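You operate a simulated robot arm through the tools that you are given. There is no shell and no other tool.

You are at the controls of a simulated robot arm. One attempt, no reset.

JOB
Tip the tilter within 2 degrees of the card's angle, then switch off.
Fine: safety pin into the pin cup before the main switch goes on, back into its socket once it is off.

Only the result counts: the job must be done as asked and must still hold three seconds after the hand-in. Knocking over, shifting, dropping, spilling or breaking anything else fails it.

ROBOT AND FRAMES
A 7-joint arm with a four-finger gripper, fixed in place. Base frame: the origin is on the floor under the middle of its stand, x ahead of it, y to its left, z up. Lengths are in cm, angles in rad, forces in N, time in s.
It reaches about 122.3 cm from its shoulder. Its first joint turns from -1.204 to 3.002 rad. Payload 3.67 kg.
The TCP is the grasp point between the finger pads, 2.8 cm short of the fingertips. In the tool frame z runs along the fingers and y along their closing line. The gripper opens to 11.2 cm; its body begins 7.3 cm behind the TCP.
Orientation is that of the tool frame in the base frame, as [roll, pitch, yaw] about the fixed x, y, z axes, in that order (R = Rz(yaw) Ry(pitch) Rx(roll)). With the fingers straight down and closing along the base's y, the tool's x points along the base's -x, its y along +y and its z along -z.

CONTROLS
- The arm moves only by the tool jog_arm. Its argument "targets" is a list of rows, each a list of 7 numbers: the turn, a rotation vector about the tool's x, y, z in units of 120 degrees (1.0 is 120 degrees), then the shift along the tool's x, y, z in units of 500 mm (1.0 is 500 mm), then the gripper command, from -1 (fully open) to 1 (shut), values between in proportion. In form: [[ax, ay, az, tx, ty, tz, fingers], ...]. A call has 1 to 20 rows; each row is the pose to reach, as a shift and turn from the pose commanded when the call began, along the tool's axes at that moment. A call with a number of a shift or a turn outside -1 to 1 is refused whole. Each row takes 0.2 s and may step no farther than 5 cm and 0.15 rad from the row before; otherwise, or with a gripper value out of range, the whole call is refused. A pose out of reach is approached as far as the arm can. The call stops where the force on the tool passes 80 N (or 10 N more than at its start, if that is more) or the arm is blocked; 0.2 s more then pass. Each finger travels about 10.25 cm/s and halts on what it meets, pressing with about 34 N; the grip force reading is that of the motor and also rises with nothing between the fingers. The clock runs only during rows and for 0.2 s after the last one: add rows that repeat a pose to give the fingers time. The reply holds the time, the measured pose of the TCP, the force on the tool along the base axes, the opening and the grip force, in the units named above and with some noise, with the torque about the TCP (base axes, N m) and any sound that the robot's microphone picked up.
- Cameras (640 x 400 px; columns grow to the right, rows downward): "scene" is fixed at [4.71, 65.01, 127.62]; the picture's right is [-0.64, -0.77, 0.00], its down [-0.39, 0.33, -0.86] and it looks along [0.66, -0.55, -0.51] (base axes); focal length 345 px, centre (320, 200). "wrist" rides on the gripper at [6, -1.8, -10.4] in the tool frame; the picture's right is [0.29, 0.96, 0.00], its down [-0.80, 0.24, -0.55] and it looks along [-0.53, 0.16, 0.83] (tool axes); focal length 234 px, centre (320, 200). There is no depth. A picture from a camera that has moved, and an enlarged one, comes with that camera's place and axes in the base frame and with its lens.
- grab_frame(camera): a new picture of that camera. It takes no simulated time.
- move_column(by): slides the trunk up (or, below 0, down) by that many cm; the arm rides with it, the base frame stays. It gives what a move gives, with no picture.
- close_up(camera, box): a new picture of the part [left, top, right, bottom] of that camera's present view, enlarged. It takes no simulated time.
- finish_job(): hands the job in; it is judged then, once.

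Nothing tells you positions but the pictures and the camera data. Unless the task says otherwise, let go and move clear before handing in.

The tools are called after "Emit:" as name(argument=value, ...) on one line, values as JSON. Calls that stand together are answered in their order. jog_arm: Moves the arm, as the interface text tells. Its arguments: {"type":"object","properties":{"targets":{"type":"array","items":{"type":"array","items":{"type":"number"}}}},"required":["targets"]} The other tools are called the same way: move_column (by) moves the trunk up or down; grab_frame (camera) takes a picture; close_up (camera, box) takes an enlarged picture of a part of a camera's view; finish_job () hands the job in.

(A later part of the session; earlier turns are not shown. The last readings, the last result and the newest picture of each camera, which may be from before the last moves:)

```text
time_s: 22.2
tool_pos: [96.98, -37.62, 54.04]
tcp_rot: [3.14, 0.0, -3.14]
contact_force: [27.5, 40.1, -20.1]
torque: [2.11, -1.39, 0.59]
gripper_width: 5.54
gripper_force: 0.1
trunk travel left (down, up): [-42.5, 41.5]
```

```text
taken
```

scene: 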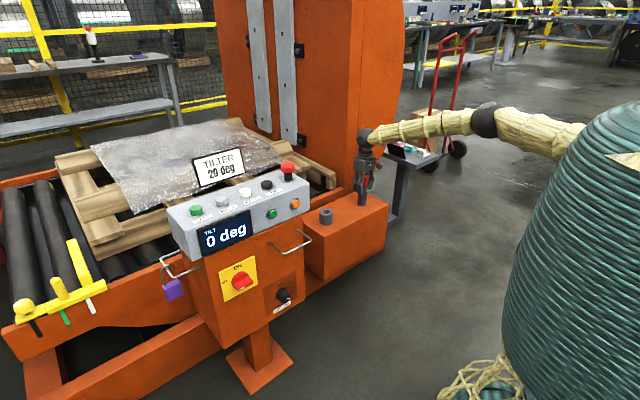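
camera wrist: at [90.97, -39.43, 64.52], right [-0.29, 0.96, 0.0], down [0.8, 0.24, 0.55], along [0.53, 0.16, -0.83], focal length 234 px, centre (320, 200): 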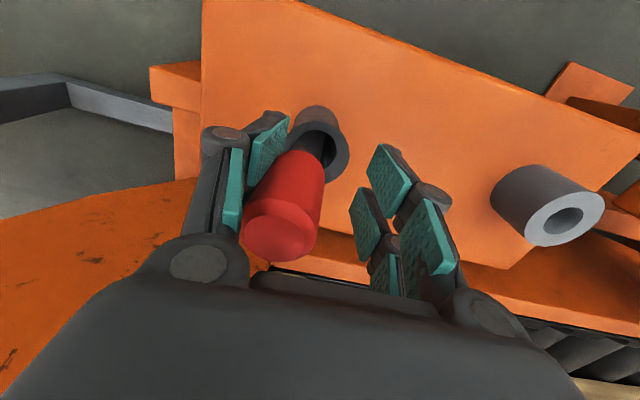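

The right-hand pads have let go, but the pin is clinging to the left pads and tilting. I'll move the hand +y so the pin stands upright and the side load drops, while keeping the open command on.

Emit:
jog_arm(targets=[[0, 0, 0, 0, 0.01, 0, 0], [0, 0, 0, 0, 0.02, 0, 0], [0, 0, 0, 0, 0.026, 0, 0]])

Emit:
grab_frame(camera="wrist")

Emit:
close_up(camera="scene", box=[335, 140, 395, 210])

```text
time_s: 23.0
tool_pos: [96.83, -36.63, 54.23]
tcp_rot: [-3.14, -0.001, -3.14]
contact_force: [0.3, 0.7, -2.4]
torque: [0.02, 0.01, -0.01]
gripper_width: 5.78
gripper_force: 1.5
trunk travel left (down, up): [-42.5, 41.5]
```

```text
taken
camera wrist: at [90.85, -38.32, 64.69], right [-0.29, 0.96, 0.0], down [0.8, 0.24, 0.55], along [0.53, 0.16, -0.83], focal length 234 px, centre (320, 200)
```

wrist: 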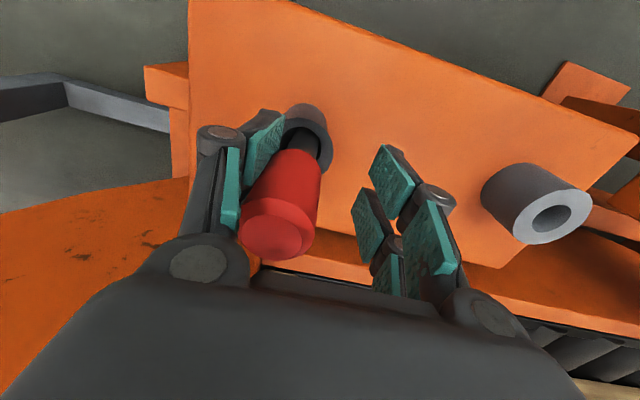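

```text
5.71 times, centred on (365, 175) of scene
camera zoom: at [4.71, 65.01, 127.62], right [-0.64, -0.77, 0.0], down [-0.39, 0.33, -0.86], along [0.66, -0.55, -0.51], focal length 1971 px, centre (63, 343)
```

zoom: 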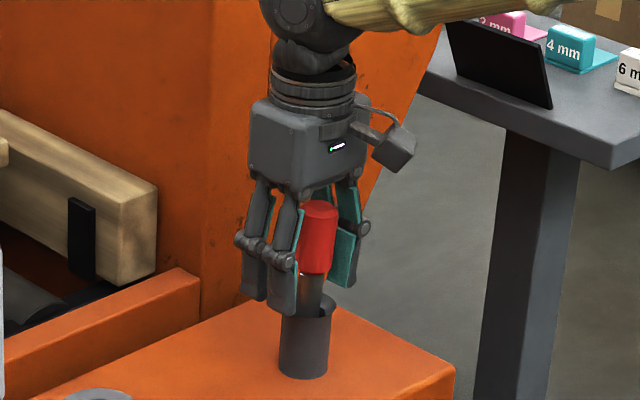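

The load is gone, and the pin hangs only on the -y pads. I'll lower it 0.6 cm to the cup bottom, then pull the fingers open and let them peel off.

Emit:
jog_arm(targets=[[0, 0, 0, 0, 0, 0.006, 0], [0, 0, 0, 0, 0, 0.012, 0], [0, 0, 0, 0, 0, 0.012, -0.2], [0, 0, 0, 0, 0, 0.012, -0.2], [0, 0, 0, 0, 0, 0.012, -0.2], [0, 0, 0, 0, 0, 0.012, -0.2], [0, 0, 0, 0, 0, 0.012, -0.2], [0, 0, 0, 0, 0, 0.012, -0.2]])

Emit:
grab_frame(camera="wrist")

```text
time_s: 24.8
tool_pos: [96.75, -36.65, 53.72]
tcp_rot: [-3.141, -0.001, -3.14]
contact_force: [3.5, 3.5, -2.7]
torque: [0.2, -0.16, 0.08]
gripper_width: 6.5
gripper_force: 0.0
trunk travel left (down, up): [-42.5, 41.5]
```

```text
taken
camera wrist: at [90.86, -38.31, 64.13], right [-0.29, 0.96, 0.0], down [0.8, 0.24, 0.55], along [0.53, 0.16, -0.83], focal length 234 px, centre (320, 200)
```

wrist: 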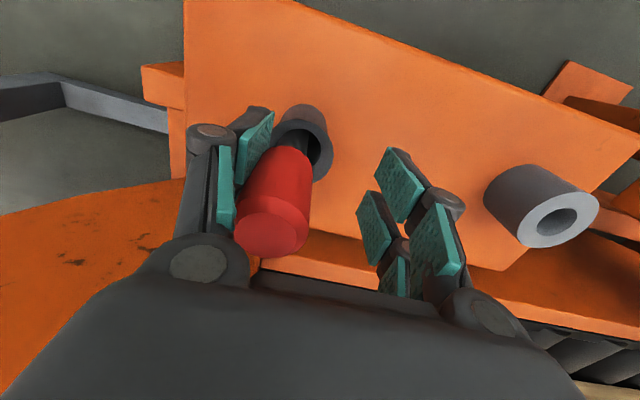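

The pin is still clinging. I'll increase the pull moderately and hold.

Emit:
jog_arm(targets=[[0, 0, 0, 0, 0, 0, -0.4], [0, 0, 0, 0, 0, 0, -0.5], [0, 0, 0, 0, 0, 0, -0.6], [0, 0, 0, 0, 0, 0, -0.6], [0, 0, 0, 0, 0, 0, -0.6], [0, 0, 0, 0, 0, 0, -0.6], [0, 0, 0, 0, 0, 0, -0.6], [0, 0, 0, 0, 0, 0, -0.6], [0, 0, 0, 0, 0, 0, -0.6], [0, 0, 0, 0, 0, 0, -0.6]])

Emit:
grab_frame(camera="wrist")

Emit:
close_up(camera="scene", box=[335, 140, 395, 210])

```text
time_s: 27.0
tool_pos: [96.84, -36.41, 53.67]
tcp_rot: [-3.14, -0.001, -3.14]
contact_force: [11.4, 23.6, -4.5]
torque: [1.13, -0.53, 0.28]
gripper_width: 6.7
gripper_force: 0.0
trunk travel left (down, up): [-42.5, 41.5]
```

```text
taken
camera wrist: at [90.89, -38.2, 64.12], right [-0.29, 0.96, 0.0], down [0.8, 0.24, 0.55], along [0.53, 0.16, -0.83], focal length 234 px, centre (320, 200)
```

wrist: 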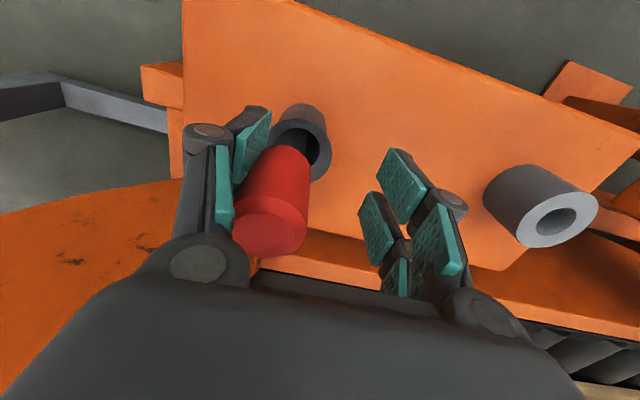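

```text
5.71 times, centred on (365, 175) of scene
camera zoom: at [4.71, 65.01, 127.62], right [-0.64, -0.77, 0.0], down [-0.39, 0.33, -0.86], along [0.66, -0.55, -0.51], focal length 1971 px, centre (63, 343)
```

zoom: 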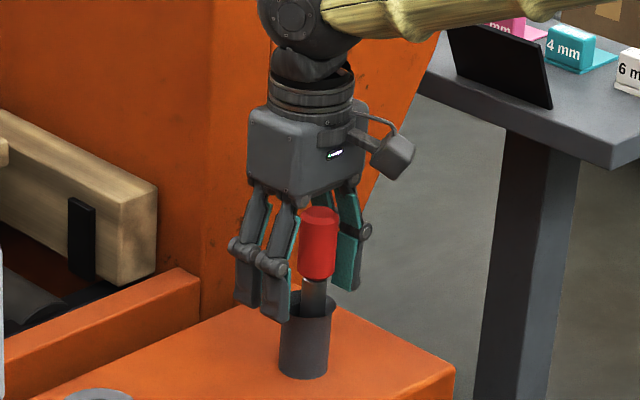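

The -y pads are under 24 N and still attached. I'll go to full open tension, as I did when the other pads released.

Emit:
jog_arm(targets=[[0, 0, 0, 0, 0, 0, -1], [0, 0, 0, 0, 0, 0, -1], [0, 0, 0, 0, 0, 0, -1], [0, 0, 0, 0, 0, 0, -1], [0, 0, 0, 0, 0, 0, -1], [0, 0, 0, 0, 0, 0, -1], [0, 0, 0, 0, 0, 0, -1], [0, 0, 0, 0, 0, 0, -1]])

Emit:
grab_frame(camera="wrist")

Emit:
close_up(camera="scene", box=[335, 140, 395, 210])

```text
time_s: 28.8
tool_pos: [96.77, -36.55, 53.81]
tcp_rot: [3.141, 0.0, 3.141]
contact_force: [0.4, -0.3, 0.5]
torque: [0.0, -0.02, 0.01]
gripper_width: 11.2
gripper_force: 0.1
trunk travel left (down, up): [-42.5, 41.5]
```

```text
taken
camera wrist: at [90.84, -38.36, 64.16], right [-0.29, 0.96, 0.0], down [0.8, 0.24, 0.55], along [0.53, 0.16, -0.83], focal length 234 px, centre (320, 200)
```

wrist: 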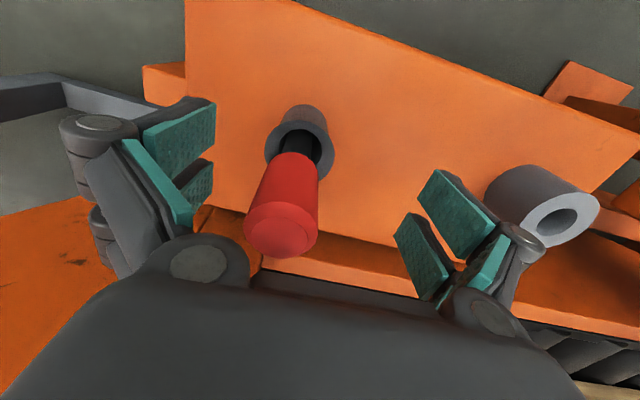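

```text
5.71 times, centred on (365, 175) of scene
camera zoom: at [4.71, 65.01, 127.62], right [-0.64, -0.77, 0.0], down [-0.39, 0.33, -0.86], along [0.66, -0.55, -0.51], focal length 1971 px, centre (63, 343)
```

zoom: 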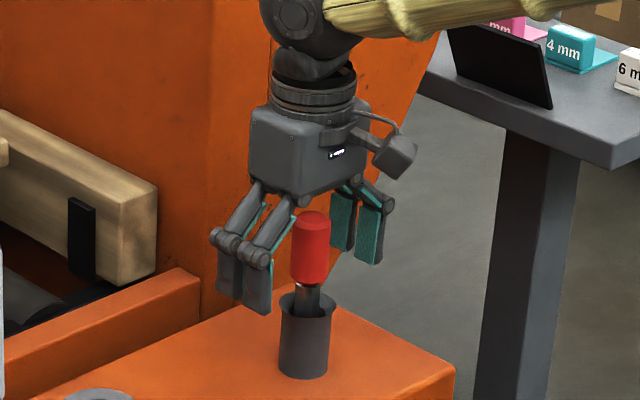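

The pin is free and standing in the cup. Next I lift clear, retract towards the robot, and go round to the front of the panel.

Emit:
jog_arm(targets=[[0, 0, 0, 0, 0, -0.04, -1], [0, 0, 0, 0, 0, -0.12, -1], [0, 0, 0, 0, 0, -0.2, -1], [0, 0, 0, 0, 0, -0.28, -1], [0, 0, 0, 0, 0, -0.36, -1], [0, 0, 0, 0.08, 0, -0.38, -1], [0, 0, 0, 0.16, 0, -0.4, -1], [0, 0, 0, 0.24, 0.02, -0.42, -1], [0, 0, 0, 0.32, 0.05, -0.44, -1], [0, 0, 0, 0.4, 0.08, -0.46, -1], [0, 0, 0, 0.48, 0.11, -0.48, -1], [0, 0, 0, 0.56, 0.14, -0.5, -1], [0, 0, 0, 0.64, 0.18, -0.5, -1], [0, 0, 0, 0.7, 0.24, -0.5, -1], [0, 0, 0, 0.74, 0.32, -0.5, -1], [0, 0, 0, 0.78, 0.4, -0.5, -1]])

Emit:
grab_frame(camera="scene")

Emit:
close_up(camera="scene", box=[335, 160, 395, 220])

```text
time_s: 32.2
tool_pos: [57.79, -16.87, 78.82]
tcp_rot: [3.141, 0.0, -3.141]
contact_force: [0.2, 0.1, 1.0]
torque: [-0.06, -0.02, -0.01]
gripper_width: 11.2
gripper_force: 0.1
trunk travel left (down, up): [-42.5, 41.5]
```

```text
taken
```

scene: 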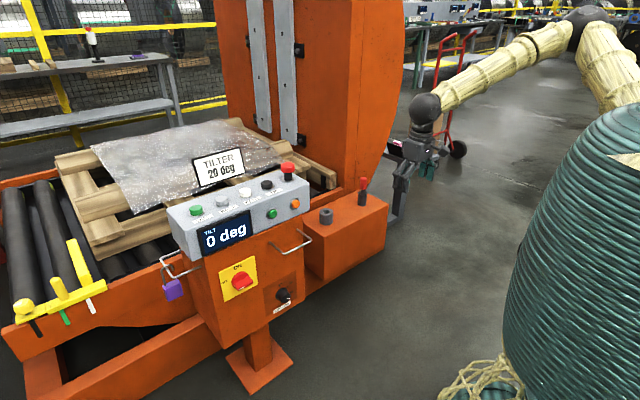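

```text
6.67 times, centred on (365, 190) of scene
camera zoom: at [4.71, 65.01, 127.62], right [-0.64, -0.77, 0.0], down [-0.39, 0.33, -0.86], along [0.66, -0.55, -0.51], focal length 2300 px, centre (20, 267)
```

zoom: 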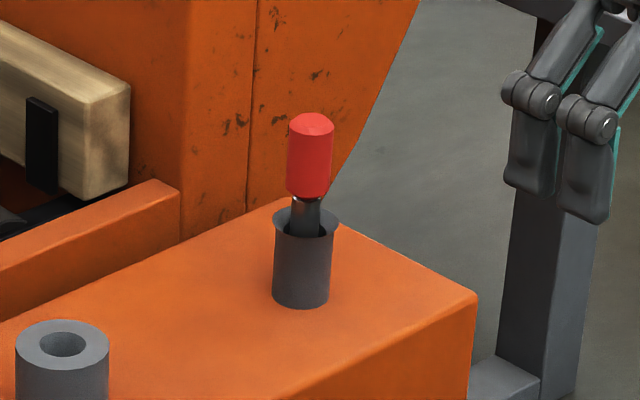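

The pin is safely in the cup. Now I move to the front of the panel at about [44, 30, 78].

Emit:
jog_arm(targets=[[0, 0, 0, 0.04, 0.06, 0, -1], [0, 0, 0, 0.08, 0.13, 0, -1], [0, 0, 0, 0.12, 0.2, 0, -1], [0, 0, 0, 0.16, 0.27, 0, -1], [0, 0, 0, 0.2, 0.34, 0, -1], [0, 0, 0, 0.24, 0.42, 0, -1], [0, 0, 0, 0.27, 0.5, 0, -1], [0, 0, 0, 0.28, 0.58, 0, -1], [0, 0, 0, 0.28, 0.66, 0, -1], [0, 0, 0, 0.28, 0.74, 0, -1], [0, 0, 0, 0.28, 0.82, 0, -1], [0, 0, 0, 0.28, 0.9, 0, -1], [0, 0, 0, 0.28, 0.95, 0, -1]])

Emit:
grab_frame(camera="wrist")

Emit:
grab_frame(camera="scene")

```text
time_s: 35.0
tool_pos: [43.69, 30.86, 78.83]
tcp_rot: [-3.141, 0.0, 3.14]
contact_force: [-0.5, -0.5, -0.3]
torque: [-0.03, -0.01, -0.02]
gripper_width: 11.19
gripper_force: 0.1
trunk travel left (down, up): [-42.5, 41.5]
```

```text
taken
camera wrist: at [37.74, 29.19, 89.16], right [-0.29, 0.96, 0.0], down [0.8, 0.24, 0.55], along [0.53, 0.16, -0.83], focal length 234 px, centre (320, 200)
```

wrist: 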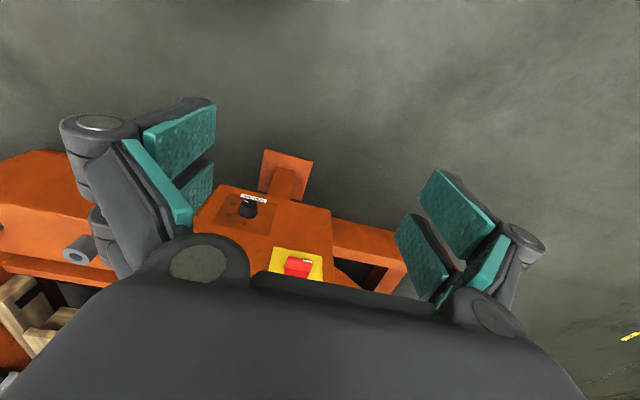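

```text
taken
```

scene: 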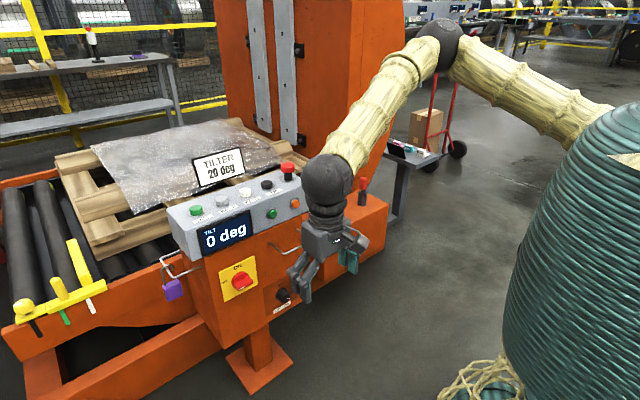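

I'm at the front of the panel. I'll pitch the gripper to point horizontally at the panel (+x) while moving towards [52, 36, 69].

Emit:
jog_arm(targets=[[0, -0.068, 0, -0.015, 0.01, 0.02, -1], [0, -0.136, 0, -0.03, 0.02, 0.04, -1], [0, -0.204, 0, -0.045, 0.03, 0.06, -1], [0, -0.272, 0, -0.06, 0.04, 0.08, -1], [0, -0.34, 0, -0.075, 0.05, 0.1, -1], [0, -0.408, 0, -0.09, 0.06, 0.12, -1], [0, -0.476, 0, -0.105, 0.07, 0.14, -1], [0, -0.544, 0, -0.12, 0.08, 0.16, -1], [0, -0.612, 0, -0.135, 0.09, 0.18, -1], [0, -0.68, 0, -0.15, 0.1, 0.2, -1], [0, -0.75, 0, -0.16, 0.1, 0.2, -1]])

Emit:
grab_frame(camera="wrist")

Emit:
grab_frame(camera="scene")

```text
time_s: 37.4
tool_pos: [57.33, 35.7, 68.94]
tcp_rot: [3.12, 1.557, 3.139]
contact_force: [0.0, 0.0, 0.4]
torque: [-0.01, -0.01, 0.02]
gripper_width: 11.18
gripper_force: 0.1
out of reach, approached as far as the arm can: row 10, 11
trunk travel left (down, up): [-42.5, 41.5]
```

```text
taken
camera wrist: at [46.91, 33.83, 63.12], right [-0.02, 0.96, -0.29], down [-0.55, 0.23, 0.81], along [0.84, 0.18, 0.52], focal length 234 px, centre (320, 200)
```

wrist: 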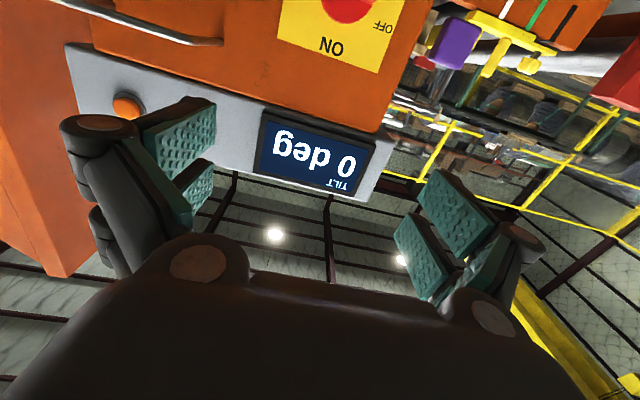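

```text
taken
```

scene: 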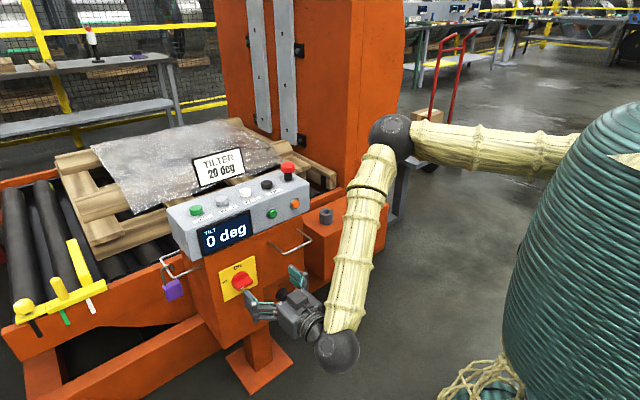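

The horizontal pose works when x is at least about 57. I'll re-sync the command, then drop towards the switch height to look at it.

Emit:
jog_arm(targets=[[0, 0, 0, 0, 0, 0, -1]])

```text
time_s: 37.8
tool_pos: [57.34, 35.7, 69.14]
tcp_rot: [3.134, 1.555, -3.132]
contact_force: [0.0, 0.3, 0.0]
torque: [0.02, 0.02, -0.01]
gripper_width: 11.19
gripper_force: 0.0
trunk travel left (down, up): [-42.5, 41.5]
```

Synced: tool z is +x, y is +Y, x is −Z. Now I roll −90° so the fingers close vertically around the horizontal switch bar, and drop to z≈58.

Emit:
jog_arm(targets=[[0, 0, -0.068, 0.02, 0, 0, -1], [0, 0, -0.136, 0.04, 0, 0, -1], [0, 0, -0.204, 0.06, 0, 0, -1], [0, 0, -0.272, 0.08, 0, 0, -1], [0, 0, -0.34, 0.1, 0, 0, -1], [0, 0, -0.408, 0.12, 0, 0, -1], [0, 0, -0.476, 0.14, 0, 0, -1], [0, 0, -0.544, 0.16, 0, 0, -1], [0, 0, -0.612, 0.18, 0, 0, -1], [0, 0, -0.68, 0.2, 0, 0, -1], [0, 0, -0.75, 0.22, 0, 0, -1]])

Emit:
grab_frame(camera="wrist")

Emit:
grab_frame(camera="scene")

```text
time_s: 40.2
tool_pos: [57.4, 35.83, 58.09]
tcp_rot: [-1.571, -0.002, -1.571]
contact_force: [0.3, -0.1, -0.2]
torque: [-0.01, -0.02, 0.04]
gripper_width: 11.21
gripper_force: 0.0
out of reach, approached as far as the arm can: row 1, 2, 3, 4, 5, 6, 7, 8
trunk travel left (down, up): [-42.5, 41.5]
```

```text
taken
camera wrist: at [46.99, 29.92, 59.8], right [0.0, -0.29, -0.96], down [-0.55, 0.8, -0.24], along [0.83, 0.53, -0.16], focal length 234 px, centre (320, 200)
```

wrist: 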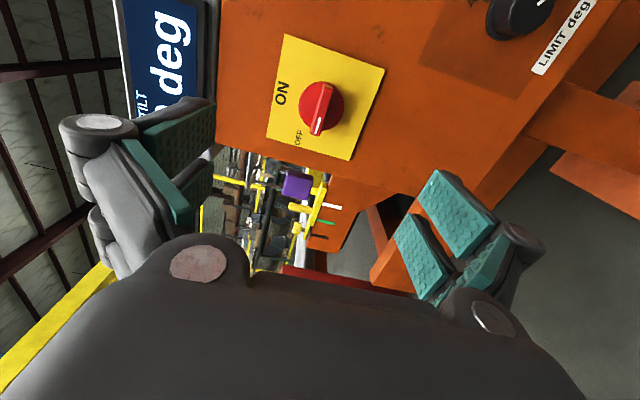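

```text
taken
```

scene: 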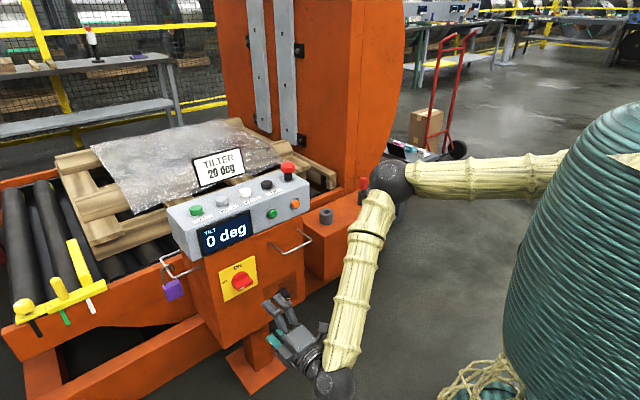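

I can see the switch clearly now: world up is image left, and the white pointer is on OFF. Zooming in for exact geometry.

Emit:
close_up(camera="wrist", box=[260, 30, 400, 170])

Emit:
close_up(camera="wrist", box=[400, 0, 640, 150])

Emit:
close_up(camera="scene", box=[210, 245, 310, 320])

```text
2.86 times, centred on (330, 100) of wrist
camera zoom: at [46.99, 29.92, 59.8], right [0.0, -0.29, -0.96], down [-0.55, 0.8, -0.24], along [0.83, 0.53, -0.16], focal length 669 px, centre (291, 486)
```

zoom: 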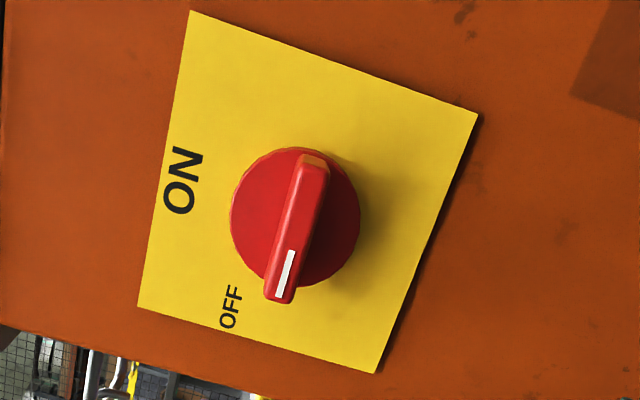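

```text
2.67 times, centred on (520, 75) of wrist
camera zoom: at [46.99, 29.92, 59.8], right [0.0, -0.29, -0.96], down [-0.55, 0.8, -0.24], along [0.83, 0.53, -0.16], focal length 624 px, centre (-213, 533)
```

zoom: 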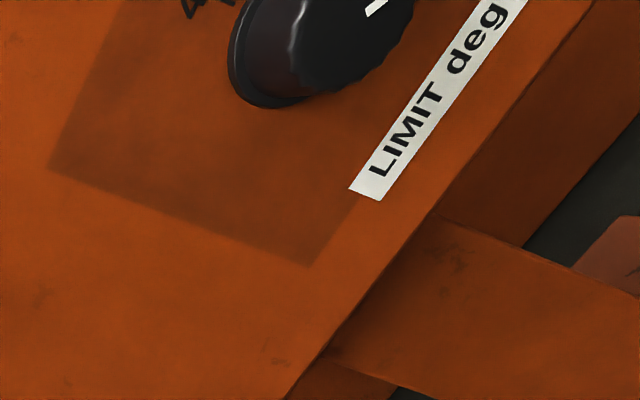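

```text
5.33 times, centred on (260, 282) of scene
camera zoom: at [4.71, 65.01, 127.62], right [-0.64, -0.77, 0.0], down [-0.39, 0.33, -0.86], along [0.66, -0.55, -0.51], focal length 1840 px, centre (640, -240)
```

zoom: 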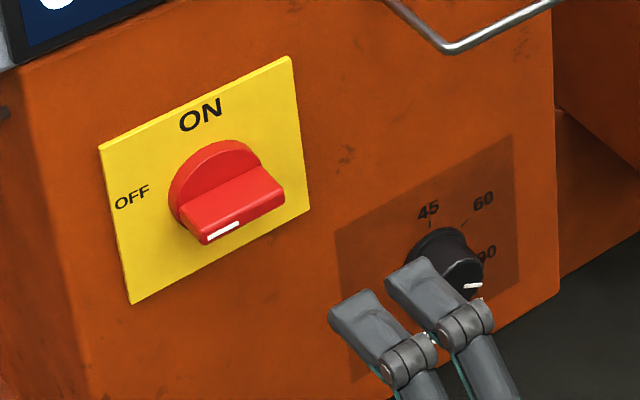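

The bar centre is about [73.3 (front), 35.6, 58.0] and it's horizontal and 5.3 cm long; the plate is at x≈76. I'll narrow the fingers and approach to just in front of it.

Emit:
jog_arm(targets=[[0, 0, 0, 0.002, 0.001, 0.04, -0.1], [0, 0, 0, 0.004, 0.002, 0.1, -0.1], [0, 0, 0, 0.004, 0.002, 0.16, -0.1], [0, 0, 0, 0.004, 0.002, 0.2, -0.1], [0, 0, 0, 0.004, 0.002, 0.2, -0.1]])

Emit:
grab_frame(camera="wrist")

Emit:
close_up(camera="scene", box=[200, 225, 330, 325])

```text
time_s: 41.4
tool_pos: [67.22, 35.46, 58.13]
tcp_rot: [-1.572, 0.001, -1.57]
contact_force: [0.2, 0.4, -0.7]
torque: [0.0, 0.0, -0.01]
gripper_width: 6.16
gripper_force: 0.2
trunk travel left (down, up): [-42.5, 41.5]
```

```text
taken
camera wrist: at [56.89, 29.61, 59.81], right [0.0, -0.29, -0.96], down [-0.55, 0.8, -0.24], along [0.83, 0.53, -0.16], focal length 234 px, centre (320, 200)
```

wrist: 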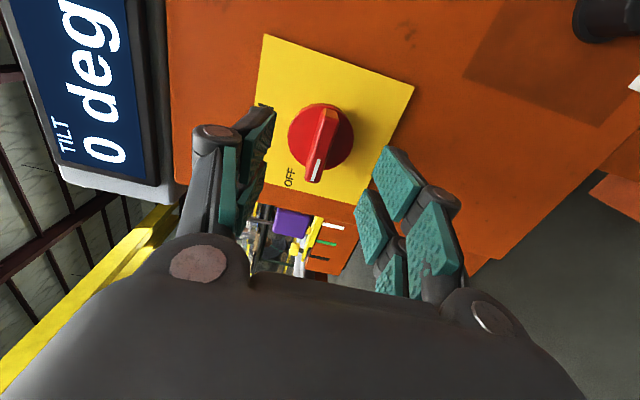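

```text
4.00 times, centred on (265, 275) of scene
camera zoom: at [4.71, 65.01, 127.62], right [-0.64, -0.77, 0.0], down [-0.39, 0.33, -0.86], along [0.66, -0.55, -0.51], focal length 1380 px, centre (540, -100)
```

zoom: 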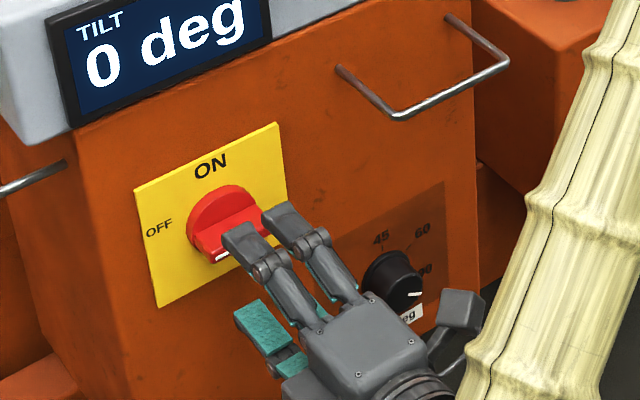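

The alignment looks good, so I'll advance until the fingertips straddle the bar. They should stop just short of the disc face.

Emit:
jog_arm(targets=[[0, 0, 0, -0.002, 0.002, 0.025, -0.1], [0, 0, 0, -0.002, 0.002, 0.05, -0.1], [0, 0, 0, -0.002, 0.002, 0.075, -0.1], [0, 0, 0, -0.002, 0.002, 0.09, -0.1]])

Emit:
grab_frame(camera="wrist")

Emit:
close_up(camera="scene", box=[200, 225, 330, 325])

```text
time_s: 42.4
tool_pos: [71.73, 35.67, 58.0]
tcp_rot: [-1.57, -0.001, -1.571]
contact_force: [0.2, -0.1, -0.1]
torque: [0.0, -0.01, 0.02]
gripper_width: 6.17
gripper_force: 0.1
trunk travel left (down, up): [-42.5, 41.5]
```

```text
taken
camera wrist: at [61.45, 29.75, 59.68], right [0.0, -0.29, -0.96], down [-0.55, 0.8, -0.24], along [0.83, 0.53, -0.16], focal length 234 px, centre (320, 200)
```

wrist: 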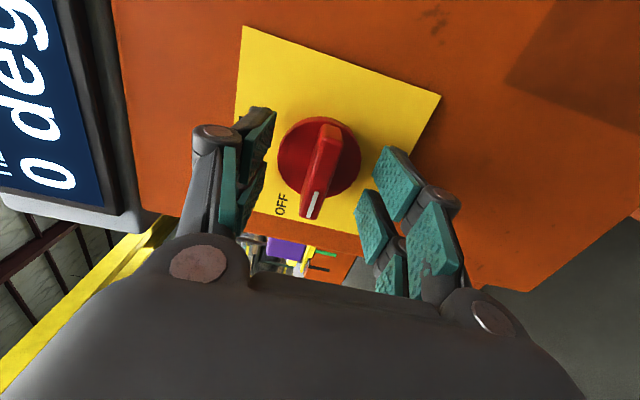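

```text
4.00 times, centred on (265, 275) of scene
camera zoom: at [4.71, 65.01, 127.62], right [-0.64, -0.77, 0.0], down [-0.39, 0.33, -0.86], along [0.66, -0.55, -0.51], focal length 1380 px, centre (540, -100)
```

zoom: 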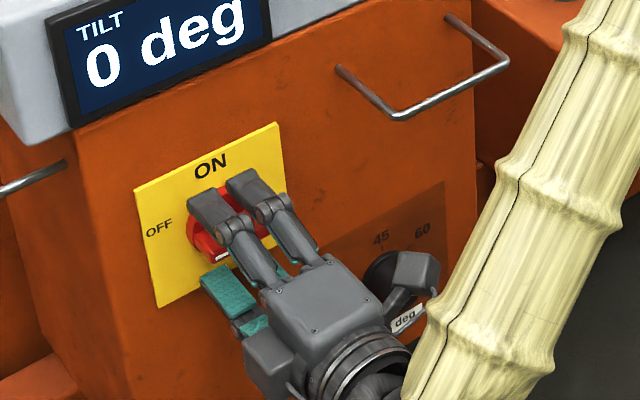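

The bar front appears to be at about x≈74. I'll narrow the fingers to about 2.2 cm around the bar here, check, then creep forward for more overlap.

Emit:
jog_arm(targets=[[0, 0, 0, 0, 0, 0, 0.3], [0, 0, 0, 0, 0, 0, 0.6], [0, 0, 0, 0, 0, 0, 0.6]])

Emit:
close_up(camera="wrist", box=[220, 80, 420, 280])

Emit:
close_up(camera="scene", box=[215, 245, 295, 305])

```text
time_s: 43.2
tool_pos: [71.86, 35.7, 57.86]
tcp_rot: [-1.572, 0.001, -1.572]
contact_force: [-0.1, -0.8, -0.4]
torque: [-0.01, 0.0, 0.01]
gripper_width: 2.25
gripper_force: 0.2
trunk travel left (down, up): [-42.5, 41.5]
```

```text
2.00 times, centred on (320, 180) of wrist
camera zoom: at [61.44, 29.76, 59.69], right [0.0, -0.29, -0.96], down [-0.55, 0.8, -0.24], along [0.83, 0.53, -0.16], focal length 468 px, centre (320, 240)
```

zoom: 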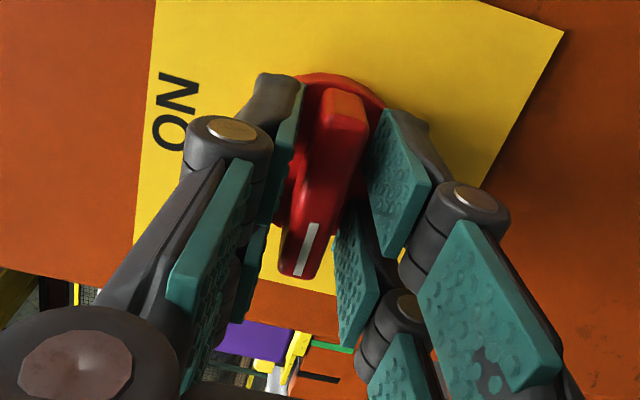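

```text
6.67 times, centred on (255, 275) of scene
camera zoom: at [4.71, 65.01, 127.62], right [-0.64, -0.77, 0.0], down [-0.39, 0.33, -0.86], along [0.66, -0.55, -0.51], focal length 2300 px, centre (753, -300)
```

zoom: 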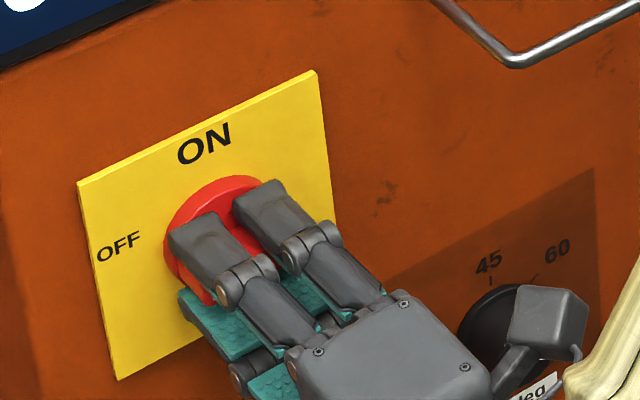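

The fingers straddle the bar without contact. I'll creep forward a bit for more engagement, watching the force.

Emit:
jog_arm(targets=[[0, 0, 0, 0, 0, 0.006, 0.6], [0, 0, 0, 0, 0, 0.012, 0.6], [0, 0, 0, 0, 0, 0.016, 0.6]])

Emit:
close_up(camera="wrist", box=[220, 80, 420, 280])

```text
time_s: 44.0
tool_pos: [71.87, 35.72, 57.67]
tcp_rot: [-1.576, -0.002, -1.568]
contact_force: [-31.5, -9.4, 6.2]
torque: [0.16, -0.82, -0.61]
gripper_width: 2.69
gripper_force: 3.7
trunk travel left (down, up): [-42.5, 41.5]
stopped in row 3: the force on the tool passed its limit at 87 N (the readings are from after the stop); the commanded pose is now the measured one
```

```text
2.00 times, centred on (320, 180) of wrist
camera zoom: at [61.48, 29.75, 59.51], right [0.0, -0.29, -0.96], down [-0.56, 0.8, -0.24], along [0.83, 0.53, -0.16], focal length 468 px, centre (320, 240)
```

zoom: 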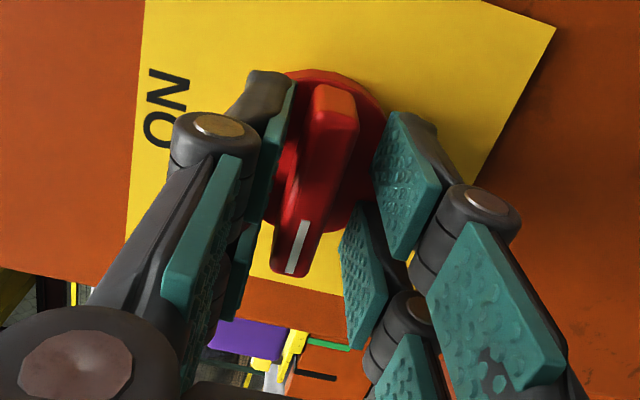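

The fingertips hit the disc face, so that's full depth. I'll back off 0.2 cm, close to about 1.7 cm, and check.

Emit:
jog_arm(targets=[[0, 0, 0, 0, 0, -0.005, 0.6], [0, 0, 0, 0, 0, -0.005, 0.7], [0, 0, 0, 0, 0, -0.005, 0.7]])

Emit:
close_up(camera="wrist", box=[220, 80, 420, 280])

```text
time_s: 44.8
tool_pos: [71.9, 35.72, 57.74]
tcp_rot: [-1.575, 0.0, -1.567]
contact_force: [-14.1, 1.1, 8.4]
torque: [-0.08, -0.5, -0.05]
gripper_width: 2.06
gripper_force: 3.8
trunk travel left (down, up): [-42.5, 41.5]
```

```text
2.00 times, centred on (320, 180) of wrist
camera zoom: at [61.48, 29.75, 59.51], right [0.0, -0.29, -0.96], down [-0.56, 0.8, -0.24], along [0.83, 0.53, -0.16], focal length 468 px, centre (320, 240)
```

zoom: 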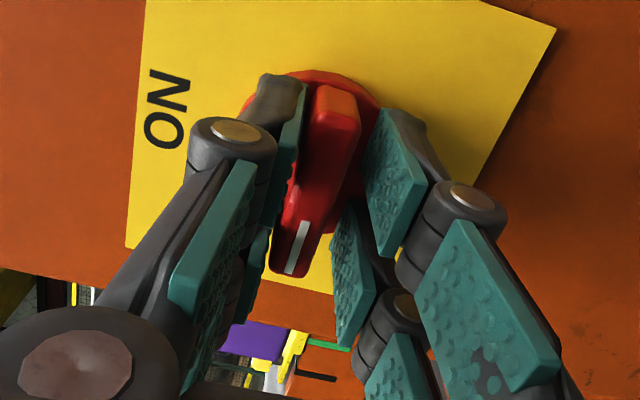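

The upper fingers are touching the bar, so the hand is about 0.5 cm low and still lightly pressed on the disc. I'll back off 0.25 cm and raise 0.5 cm.

Emit:
jog_arm(targets=[[0, 0, 0, 0, 0, -0.005, 0.6], [0, 0, 0, 0, -0.01, -0.005, 0.6], [0, 0, 0, 0, -0.01, -0.005, 0.7], [0, 0, 0, 0, -0.01, -0.005, 0.7]])

Emit:
close_up(camera="wrist", box=[220, 80, 420, 280])

```text
time_s: 45.8
tool_pos: [71.69, 35.69, 58.08]
tcp_rot: [-1.576, -0.001, -1.57]
contact_force: [-0.3, 0.6, -0.2]
torque: [0.02, -0.01, 0.0]
gripper_width: 1.69
gripper_force: 0.1
trunk travel left (down, up): [-42.5, 41.5]
```

```text
2.00 times, centred on (320, 180) of wrist
camera zoom: at [61.24, 29.72, 59.92], right [0.0, -0.29, -0.96], down [-0.56, 0.8, -0.24], along [0.83, 0.53, -0.17], focal length 468 px, centre (320, 240)
```

zoom: 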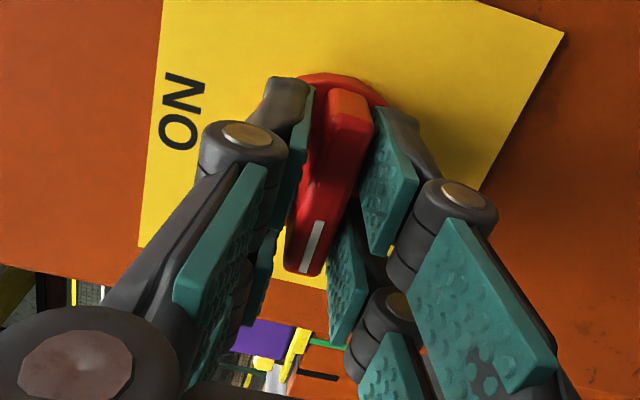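

The bar is centred between the fingers with no contact. Now I rotate +96° about the tool axis to turn the switch from OFF (left) to ON (top).

Emit:
jog_arm(targets=[[0, 0, 0.06, 0, 0, 0, 0.7], [0, 0, 0.125, 0, 0, 0, 0.7], [0, 0, 0.19, 0, 0, 0, 0.7], [0, 0, 0.255, 0, 0, 0, 0.7], [0, 0, 0.32, 0, 0, 0, 0.7], [0, 0, 0.385, 0, 0, 0, 0.7], [0, 0, 0.45, 0, 0, 0, 0.7], [0, 0, 0.515, 0, 0, 0, 0.7], [0, 0, 0.58, 0, 0, 0, 0.7], [0, 0, 0.645, 0, 0, 0, 0.7], [0, 0, 0.71, 0, 0, 0, 0.7], [0, 0, 0.77, 0, 0, 0, 0.7], [0, 0, 0.8, 0, 0, 0, 0.7]])

Emit:
grab_frame(camera="wrist")

Emit:
close_up(camera="scene", box=[150, 150, 330, 310])

```text
time_s: 48.6
tool_pos: [71.68, 35.57, 58.15]
tcp_rot: [1.617, 1.465, 1.616]
contact_force: [-1.6, -3.9, 1.4]
torque: [-0.11, -0.02, -0.13]
gripper_width: 1.84
gripper_force: 2.0
trunk travel left (down, up): [-42.5, 41.5]
```

```text
taken
camera wrist: at [61.24, 34.5, 52.05], right [0.0, 0.98, -0.19], down [-0.55, 0.15, 0.82], along [0.84, 0.1, 0.54], focal length 234 px, centre (320, 200)
```

wrist: 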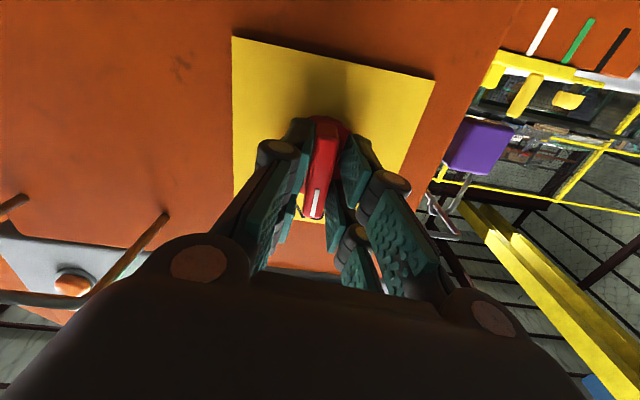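

```text
2.50 times, centred on (240, 230) of scene
camera zoom: at [4.71, 65.01, 127.62], right [-0.64, -0.77, 0.0], down [-0.39, 0.33, -0.86], along [0.66, -0.55, -0.51], focal length 862 px, centre (520, 125)
```

zoom: 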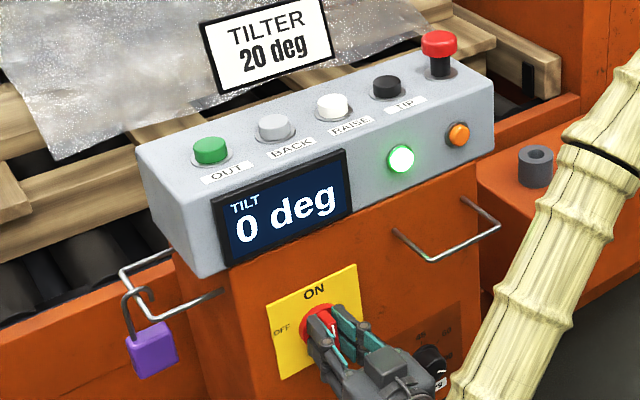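

The green lamp is lit and the switch points to ON. I'll open the fingers and make sure they release before backing off.

Emit:
jog_arm(targets=[[0, 0, 0, 0, 0, 0, 0.4], [0, 0, 0, 0, 0, 0, 0.1], [0, 0, 0, 0, 0, 0, 0], [0, 0, 0, 0, 0, 0, 0]])

Emit:
close_up(camera="wrist", box=[220, 80, 420, 280])

```text
time_s: 49.6
tool_pos: [71.7, 35.67, 58.16]
tcp_rot: [1.624, 1.468, 1.626]
contact_force: [0.5, 0.8, -0.1]
torque: [0.0, -0.02, 0.05]
gripper_width: 5.59
gripper_force: 0.1
trunk travel left (down, up): [-42.5, 41.5]
```

```text
2.00 times, centred on (320, 180) of wrist
camera zoom: at [61.23, 34.51, 52.03], right [0.0, 0.98, -0.19], down [-0.55, 0.16, 0.82], along [0.84, 0.11, 0.54], focal length 468 px, centre (320, 240)
```

zoom: 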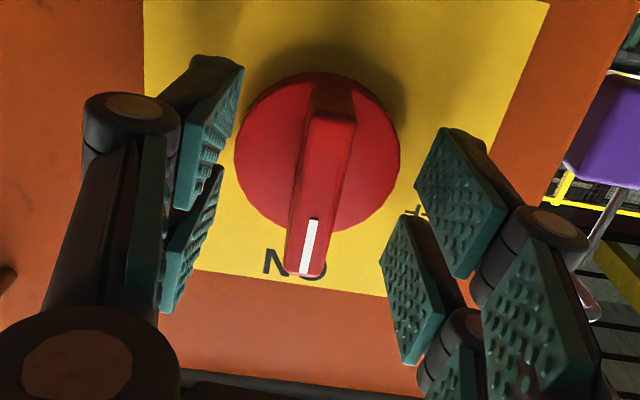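

It released cleanly and the pointer stays on ON. I'll back straight off, undo the extra roll, and then raise.

Emit:
jog_arm(targets=[[0, 0, 0, 0, 0, -0.06, 0], [0, 0, 0, 0, 0, -0.14, 0], [0, 0, 0, 0, 0, -0.22, 0], [0, 0, -0.025, 0, 0, -0.26, 0], [0, 0, -0.05, -0.05, 0.005, -0.26, 0], [0, 0, -0.05, -0.13, 0.013, -0.26, 0], [0, 0, -0.05, -0.2, 0.02, -0.26, 0]])

Emit:
grab_frame(camera="scene")

```text
time_s: 51.2
tool_pos: [58.7, 35.57, 68.02]
tcp_rot: [-2.871, 1.565, -2.87]
contact_force: [0.1, -0.3, 0.5]
torque: [-0.02, -0.01, 0.01]
gripper_width: 5.56
gripper_force: 0.0
trunk travel left (down, up): [-42.5, 41.5]
```

```text
taken
```

scene: 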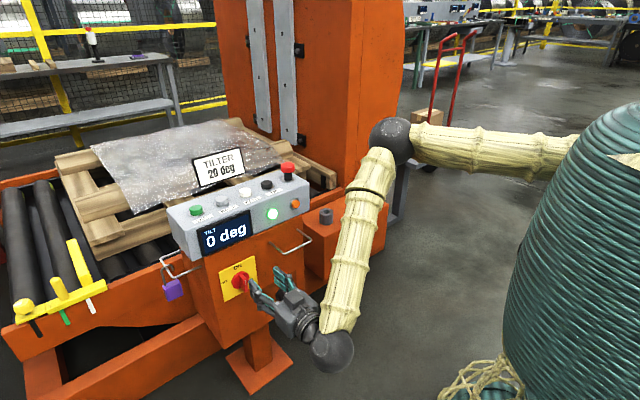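

Pitching the gripper back to straight down while raising.

Emit:
jog_arm(targets=[[0, 0.068, 0, -0.055, 0, 0, 0], [0, 0.136, 0, -0.11, 0, 0, 0], [0, 0.204, 0, -0.165, 0, 0, 0], [0, 0.272, 0, -0.22, 0, 0, 0], [0, 0.34, 0, -0.275, 0, 0, 0], [0, 0.408, 0, -0.33, 0, 0, 0], [0, 0.476, 0, -0.385, 0, 0, 0], [0, 0.544, 0, -0.44, 0, 0, 0], [0, 0.612, 0, -0.495, 0, 0, 0], [0, 0.68, 0, -0.55, 0, 0, 0], [0, 0.748, 0, -0.6, 0, 0, 0]])

Emit:
grab_frame(camera="wrist")

Emit:
grab_frame(camera="scene")

```text
time_s: 53.6
tool_pos: [58.82, 35.43, 98.13]
tcp_rot: [3.141, -0.003, -3.14]
contact_force: [0.5, 0.5, 0.2]
torque: [0.02, 0.02, 0.01]
gripper_width: 5.61
gripper_force: 0.1
trunk travel left (down, up): [-42.5, 41.5]
```

```text
taken
camera wrist: at [52.88, 33.67, 108.58], right [-0.29, 0.96, 0.0], down [0.8, 0.24, 0.55], along [0.53, 0.16, -0.83], focal length 234 px, centre (320, 200)
```

wrist: 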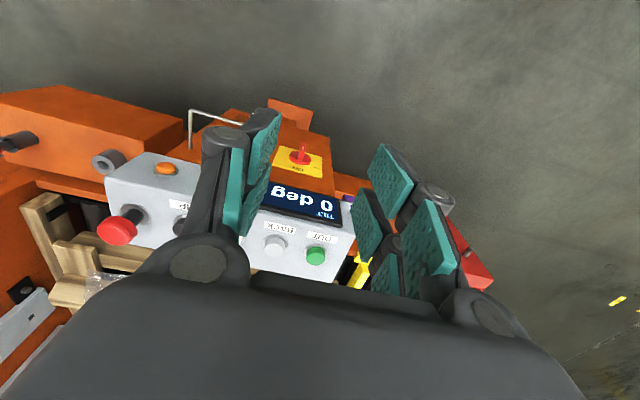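

```text
taken
```

scene: 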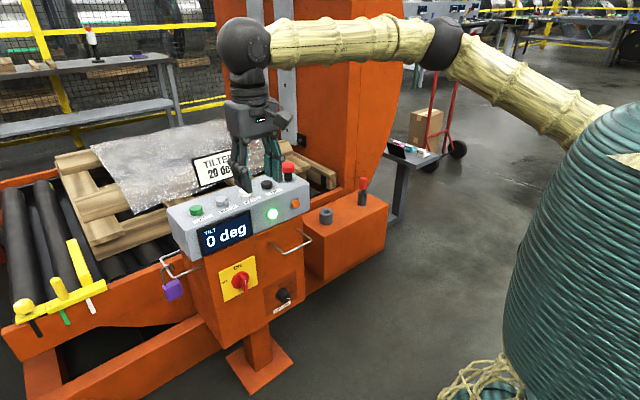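

Facing down again. I'll move nearer to the TIP button with the fingers open to get a clear view.

Emit:
jog_arm(targets=[[0, 0, 0, -0.05, -0.06, 0, -0.5], [0, 0, 0, -0.1, -0.12, 0, -1], [0, 0, 0, -0.15, -0.18, 0, -1], [0, 0, 0, -0.2, -0.24, 0, -1], [0, 0, 0, -0.25, -0.3, 0, -1], [0, 0, 0, -0.3, -0.31, 0, -1], [0, 0, 0, -0.3, -0.31, 0, -1]])

Emit:
grab_frame(camera="wrist")

Emit:
close_up(camera="wrist", box=[200, 80, 440, 280])

```text
time_s: 55.2
tool_pos: [73.94, 20.05, 98.35]
tcp_rot: [-3.14, -0.001, -3.141]
contact_force: [-0.6, 1.2, -0.4]
torque: [0.03, 0.0, 0.01]
gripper_width: 11.18
gripper_force: 0.0
trunk travel left (down, up): [-42.5, 41.5]
```

```text
taken
camera wrist: at [67.97, 18.37, 108.81], right [-0.29, 0.96, 0.0], down [0.8, 0.24, 0.55], along [0.53, 0.16, -0.83], focal length 234 px, centre (320, 200)
```

wrist: 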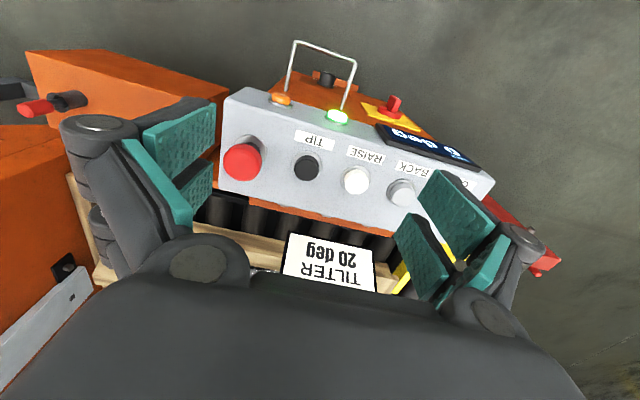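

```text
2.00 times, centred on (320, 180) of wrist
camera zoom: at [67.97, 18.37, 108.81], right [-0.29, 0.96, 0.0], down [0.8, 0.24, 0.55], along [0.53, 0.16, -0.83], focal length 468 px, centre (320, 240)
```

zoom: 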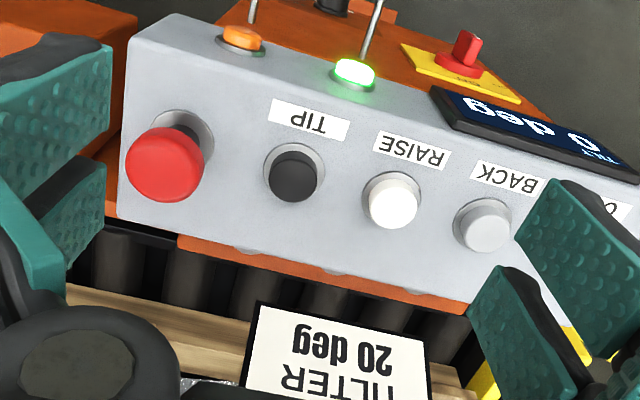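

TIP's top is at about [81.8, 20.6, 80.7] and the E-stop at [81.4, 13.2, 84.4]. I'll close the fingers, move over TIP, and come down to about 2 cm above it.

Emit:
jog_arm(targets=[[0, 0, 0, -0.04, 0.004, 0, 0], [0, 0, 0, -0.09, 0.008, 0, 1], [0, 0, 0, -0.13, 0.012, 0, 1], [0, 0, 0, -0.158, 0.012, 0.03, 1], [0, 0, 0, -0.158, 0.012, 0.1, 1], [0, 0, 0, -0.158, 0.012, 0.17, 1], [0, 0, 0, -0.158, 0.012, 0.22, 1], [0, 0, 0, -0.158, 0.012, 0.235, 1]])

Emit:
grab_frame(camera="wrist")

Emit:
close_up(camera="scene", box=[200, 110, 330, 250])

```text
time_s: 57.0
tool_pos: [81.91, 20.86, 86.47]
tcp_rot: [-3.14, -0.002, -3.139]
contact_force: [-0.1, 0.1, -0.8]
torque: [0.02, 0.0, 0.0]
gripper_width: 0.0
gripper_force: 33.9
trunk travel left (down, up): [-42.5, 41.5]
```

```text
taken
camera wrist: at [75.88, 19.1, 96.84], right [-0.29, 0.96, 0.0], down [0.8, 0.24, 0.55], along [0.53, 0.16, -0.83], focal length 234 px, centre (320, 200)
```

wrist: 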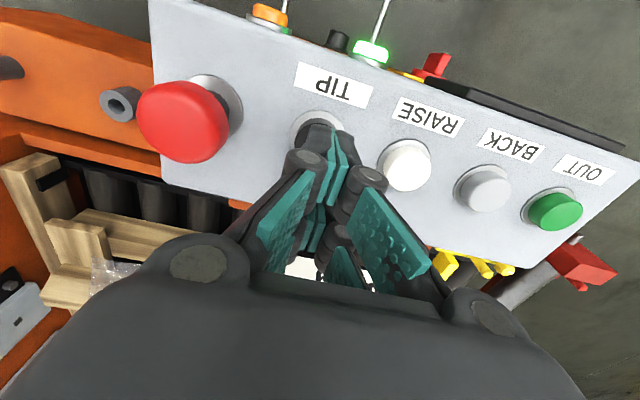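

```text
2.86 times, centred on (265, 180) of scene
camera zoom: at [4.71, 65.01, 127.62], right [-0.64, -0.77, 0.0], down [-0.39, 0.33, -0.86], along [0.66, -0.55, -0.51], focal length 986 px, centre (477, 257)
```

zoom: 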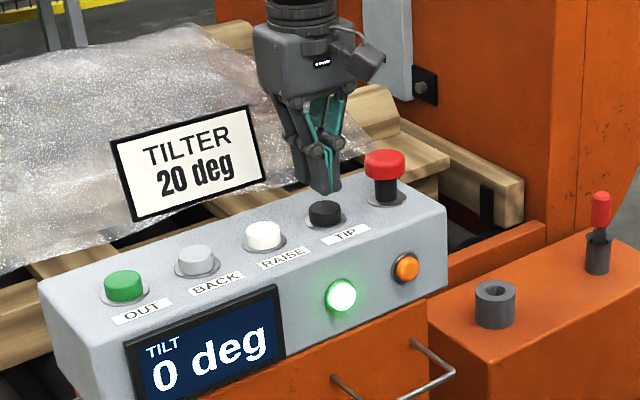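

The fingertips are centred over TIP. I'll lower gradually, checking the display and force at each step.

Emit:
jog_arm(targets=[[0, 0, 0, 0.005, -0.005, 0.02, 1], [0, 0, 0, 0.005, -0.005, 0.04, 1], [0, 0, 0, 0.005, -0.005, 0.05, 1]])

Emit:
close_up(camera="scene", box=[190, 150, 320, 260])

```text
time_s: 57.8
tool_pos: [81.6, 20.51, 83.99]
tcp_rot: [-3.14, -0.002, -3.141]
contact_force: [0.9, -0.2, 1.2]
torque: [0.01, -0.05, -0.01]
gripper_width: 0.61
gripper_force: 35.5
trunk travel left (down, up): [-42.5, 41.5]
```

```text
3.64 times, centred on (255, 205) of scene
camera zoom: at [4.71, 65.01, 127.62], right [-0.64, -0.77, 0.0], down [-0.39, 0.33, -0.86], along [0.66, -0.55, -0.51], focal length 1254 px, centre (556, 182)
```

zoom: 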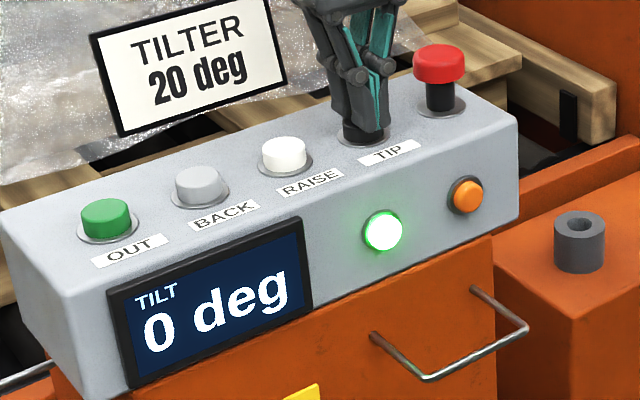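

The fingertips have just touched the button. I'll press in small steps.

Emit:
jog_arm(targets=[[0, 0, 0, 0, 0, 0.005, 1]])

Emit:
close_up(camera="scene", box=[190, 150, 320, 260])

```text
time_s: 58.2
tool_pos: [81.58, 20.57, 83.87]
tcp_rot: [-3.14, 0.0, -3.14]
contact_force: [1.2, 0.2, 1.7]
torque: [0.01, 0.01, 0.01]
gripper_width: 0.58
gripper_force: 35.4
trunk travel left (down, up): [-42.5, 41.5]
```

```text
3.64 times, centred on (255, 205) of scene
camera zoom: at [4.71, 65.01, 127.62], right [-0.64, -0.77, 0.0], down [-0.39, 0.33, -0.86], along [0.66, -0.55, -0.51], focal length 1254 px, centre (556, 182)
```

zoom: 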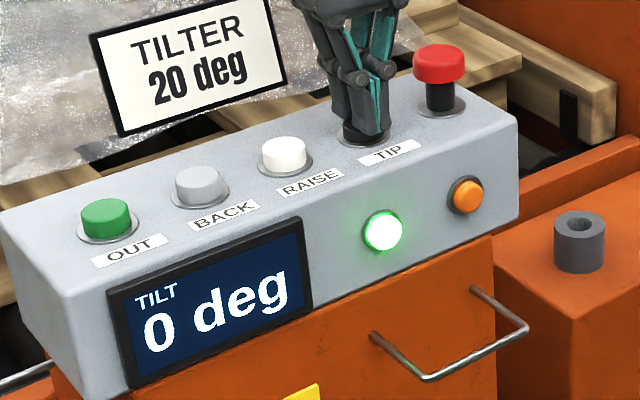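

Emit:
jog_arm(targets=[[0, 0, 0, 0, 0, 0.006, 1]])

Emit:
close_up(camera="scene", box=[190, 150, 320, 260])

```text
time_s: 58.6
tool_pos: [81.39, 20.69, 83.54]
tcp_rot: [-3.14, 0.0, -3.139]
contact_force: [1.4, 1.6, 4.2]
torque: [0.03, -0.02, -0.01]
gripper_width: 0.62
gripper_force: 35.5
trunk travel left (down, up): [-42.5, 41.5]
heard: click
```

```text
3.64 times, centred on (255, 205) of scene
camera zoom: at [4.71, 65.01, 127.62], right [-0.64, -0.77, 0.0], down [-0.39, 0.33, -0.86], along [0.66, -0.55, -0.51], focal length 1254 px, centre (556, 182)
```

zoom: 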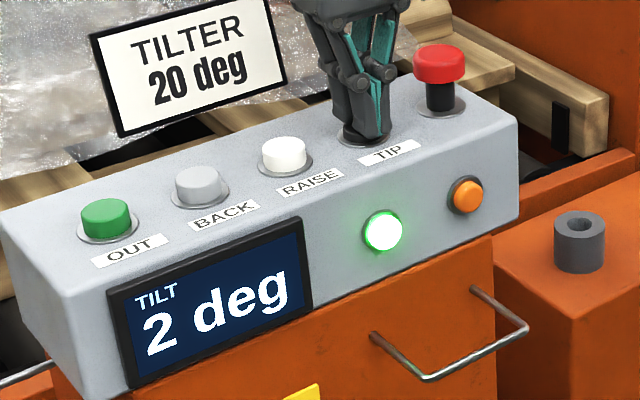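

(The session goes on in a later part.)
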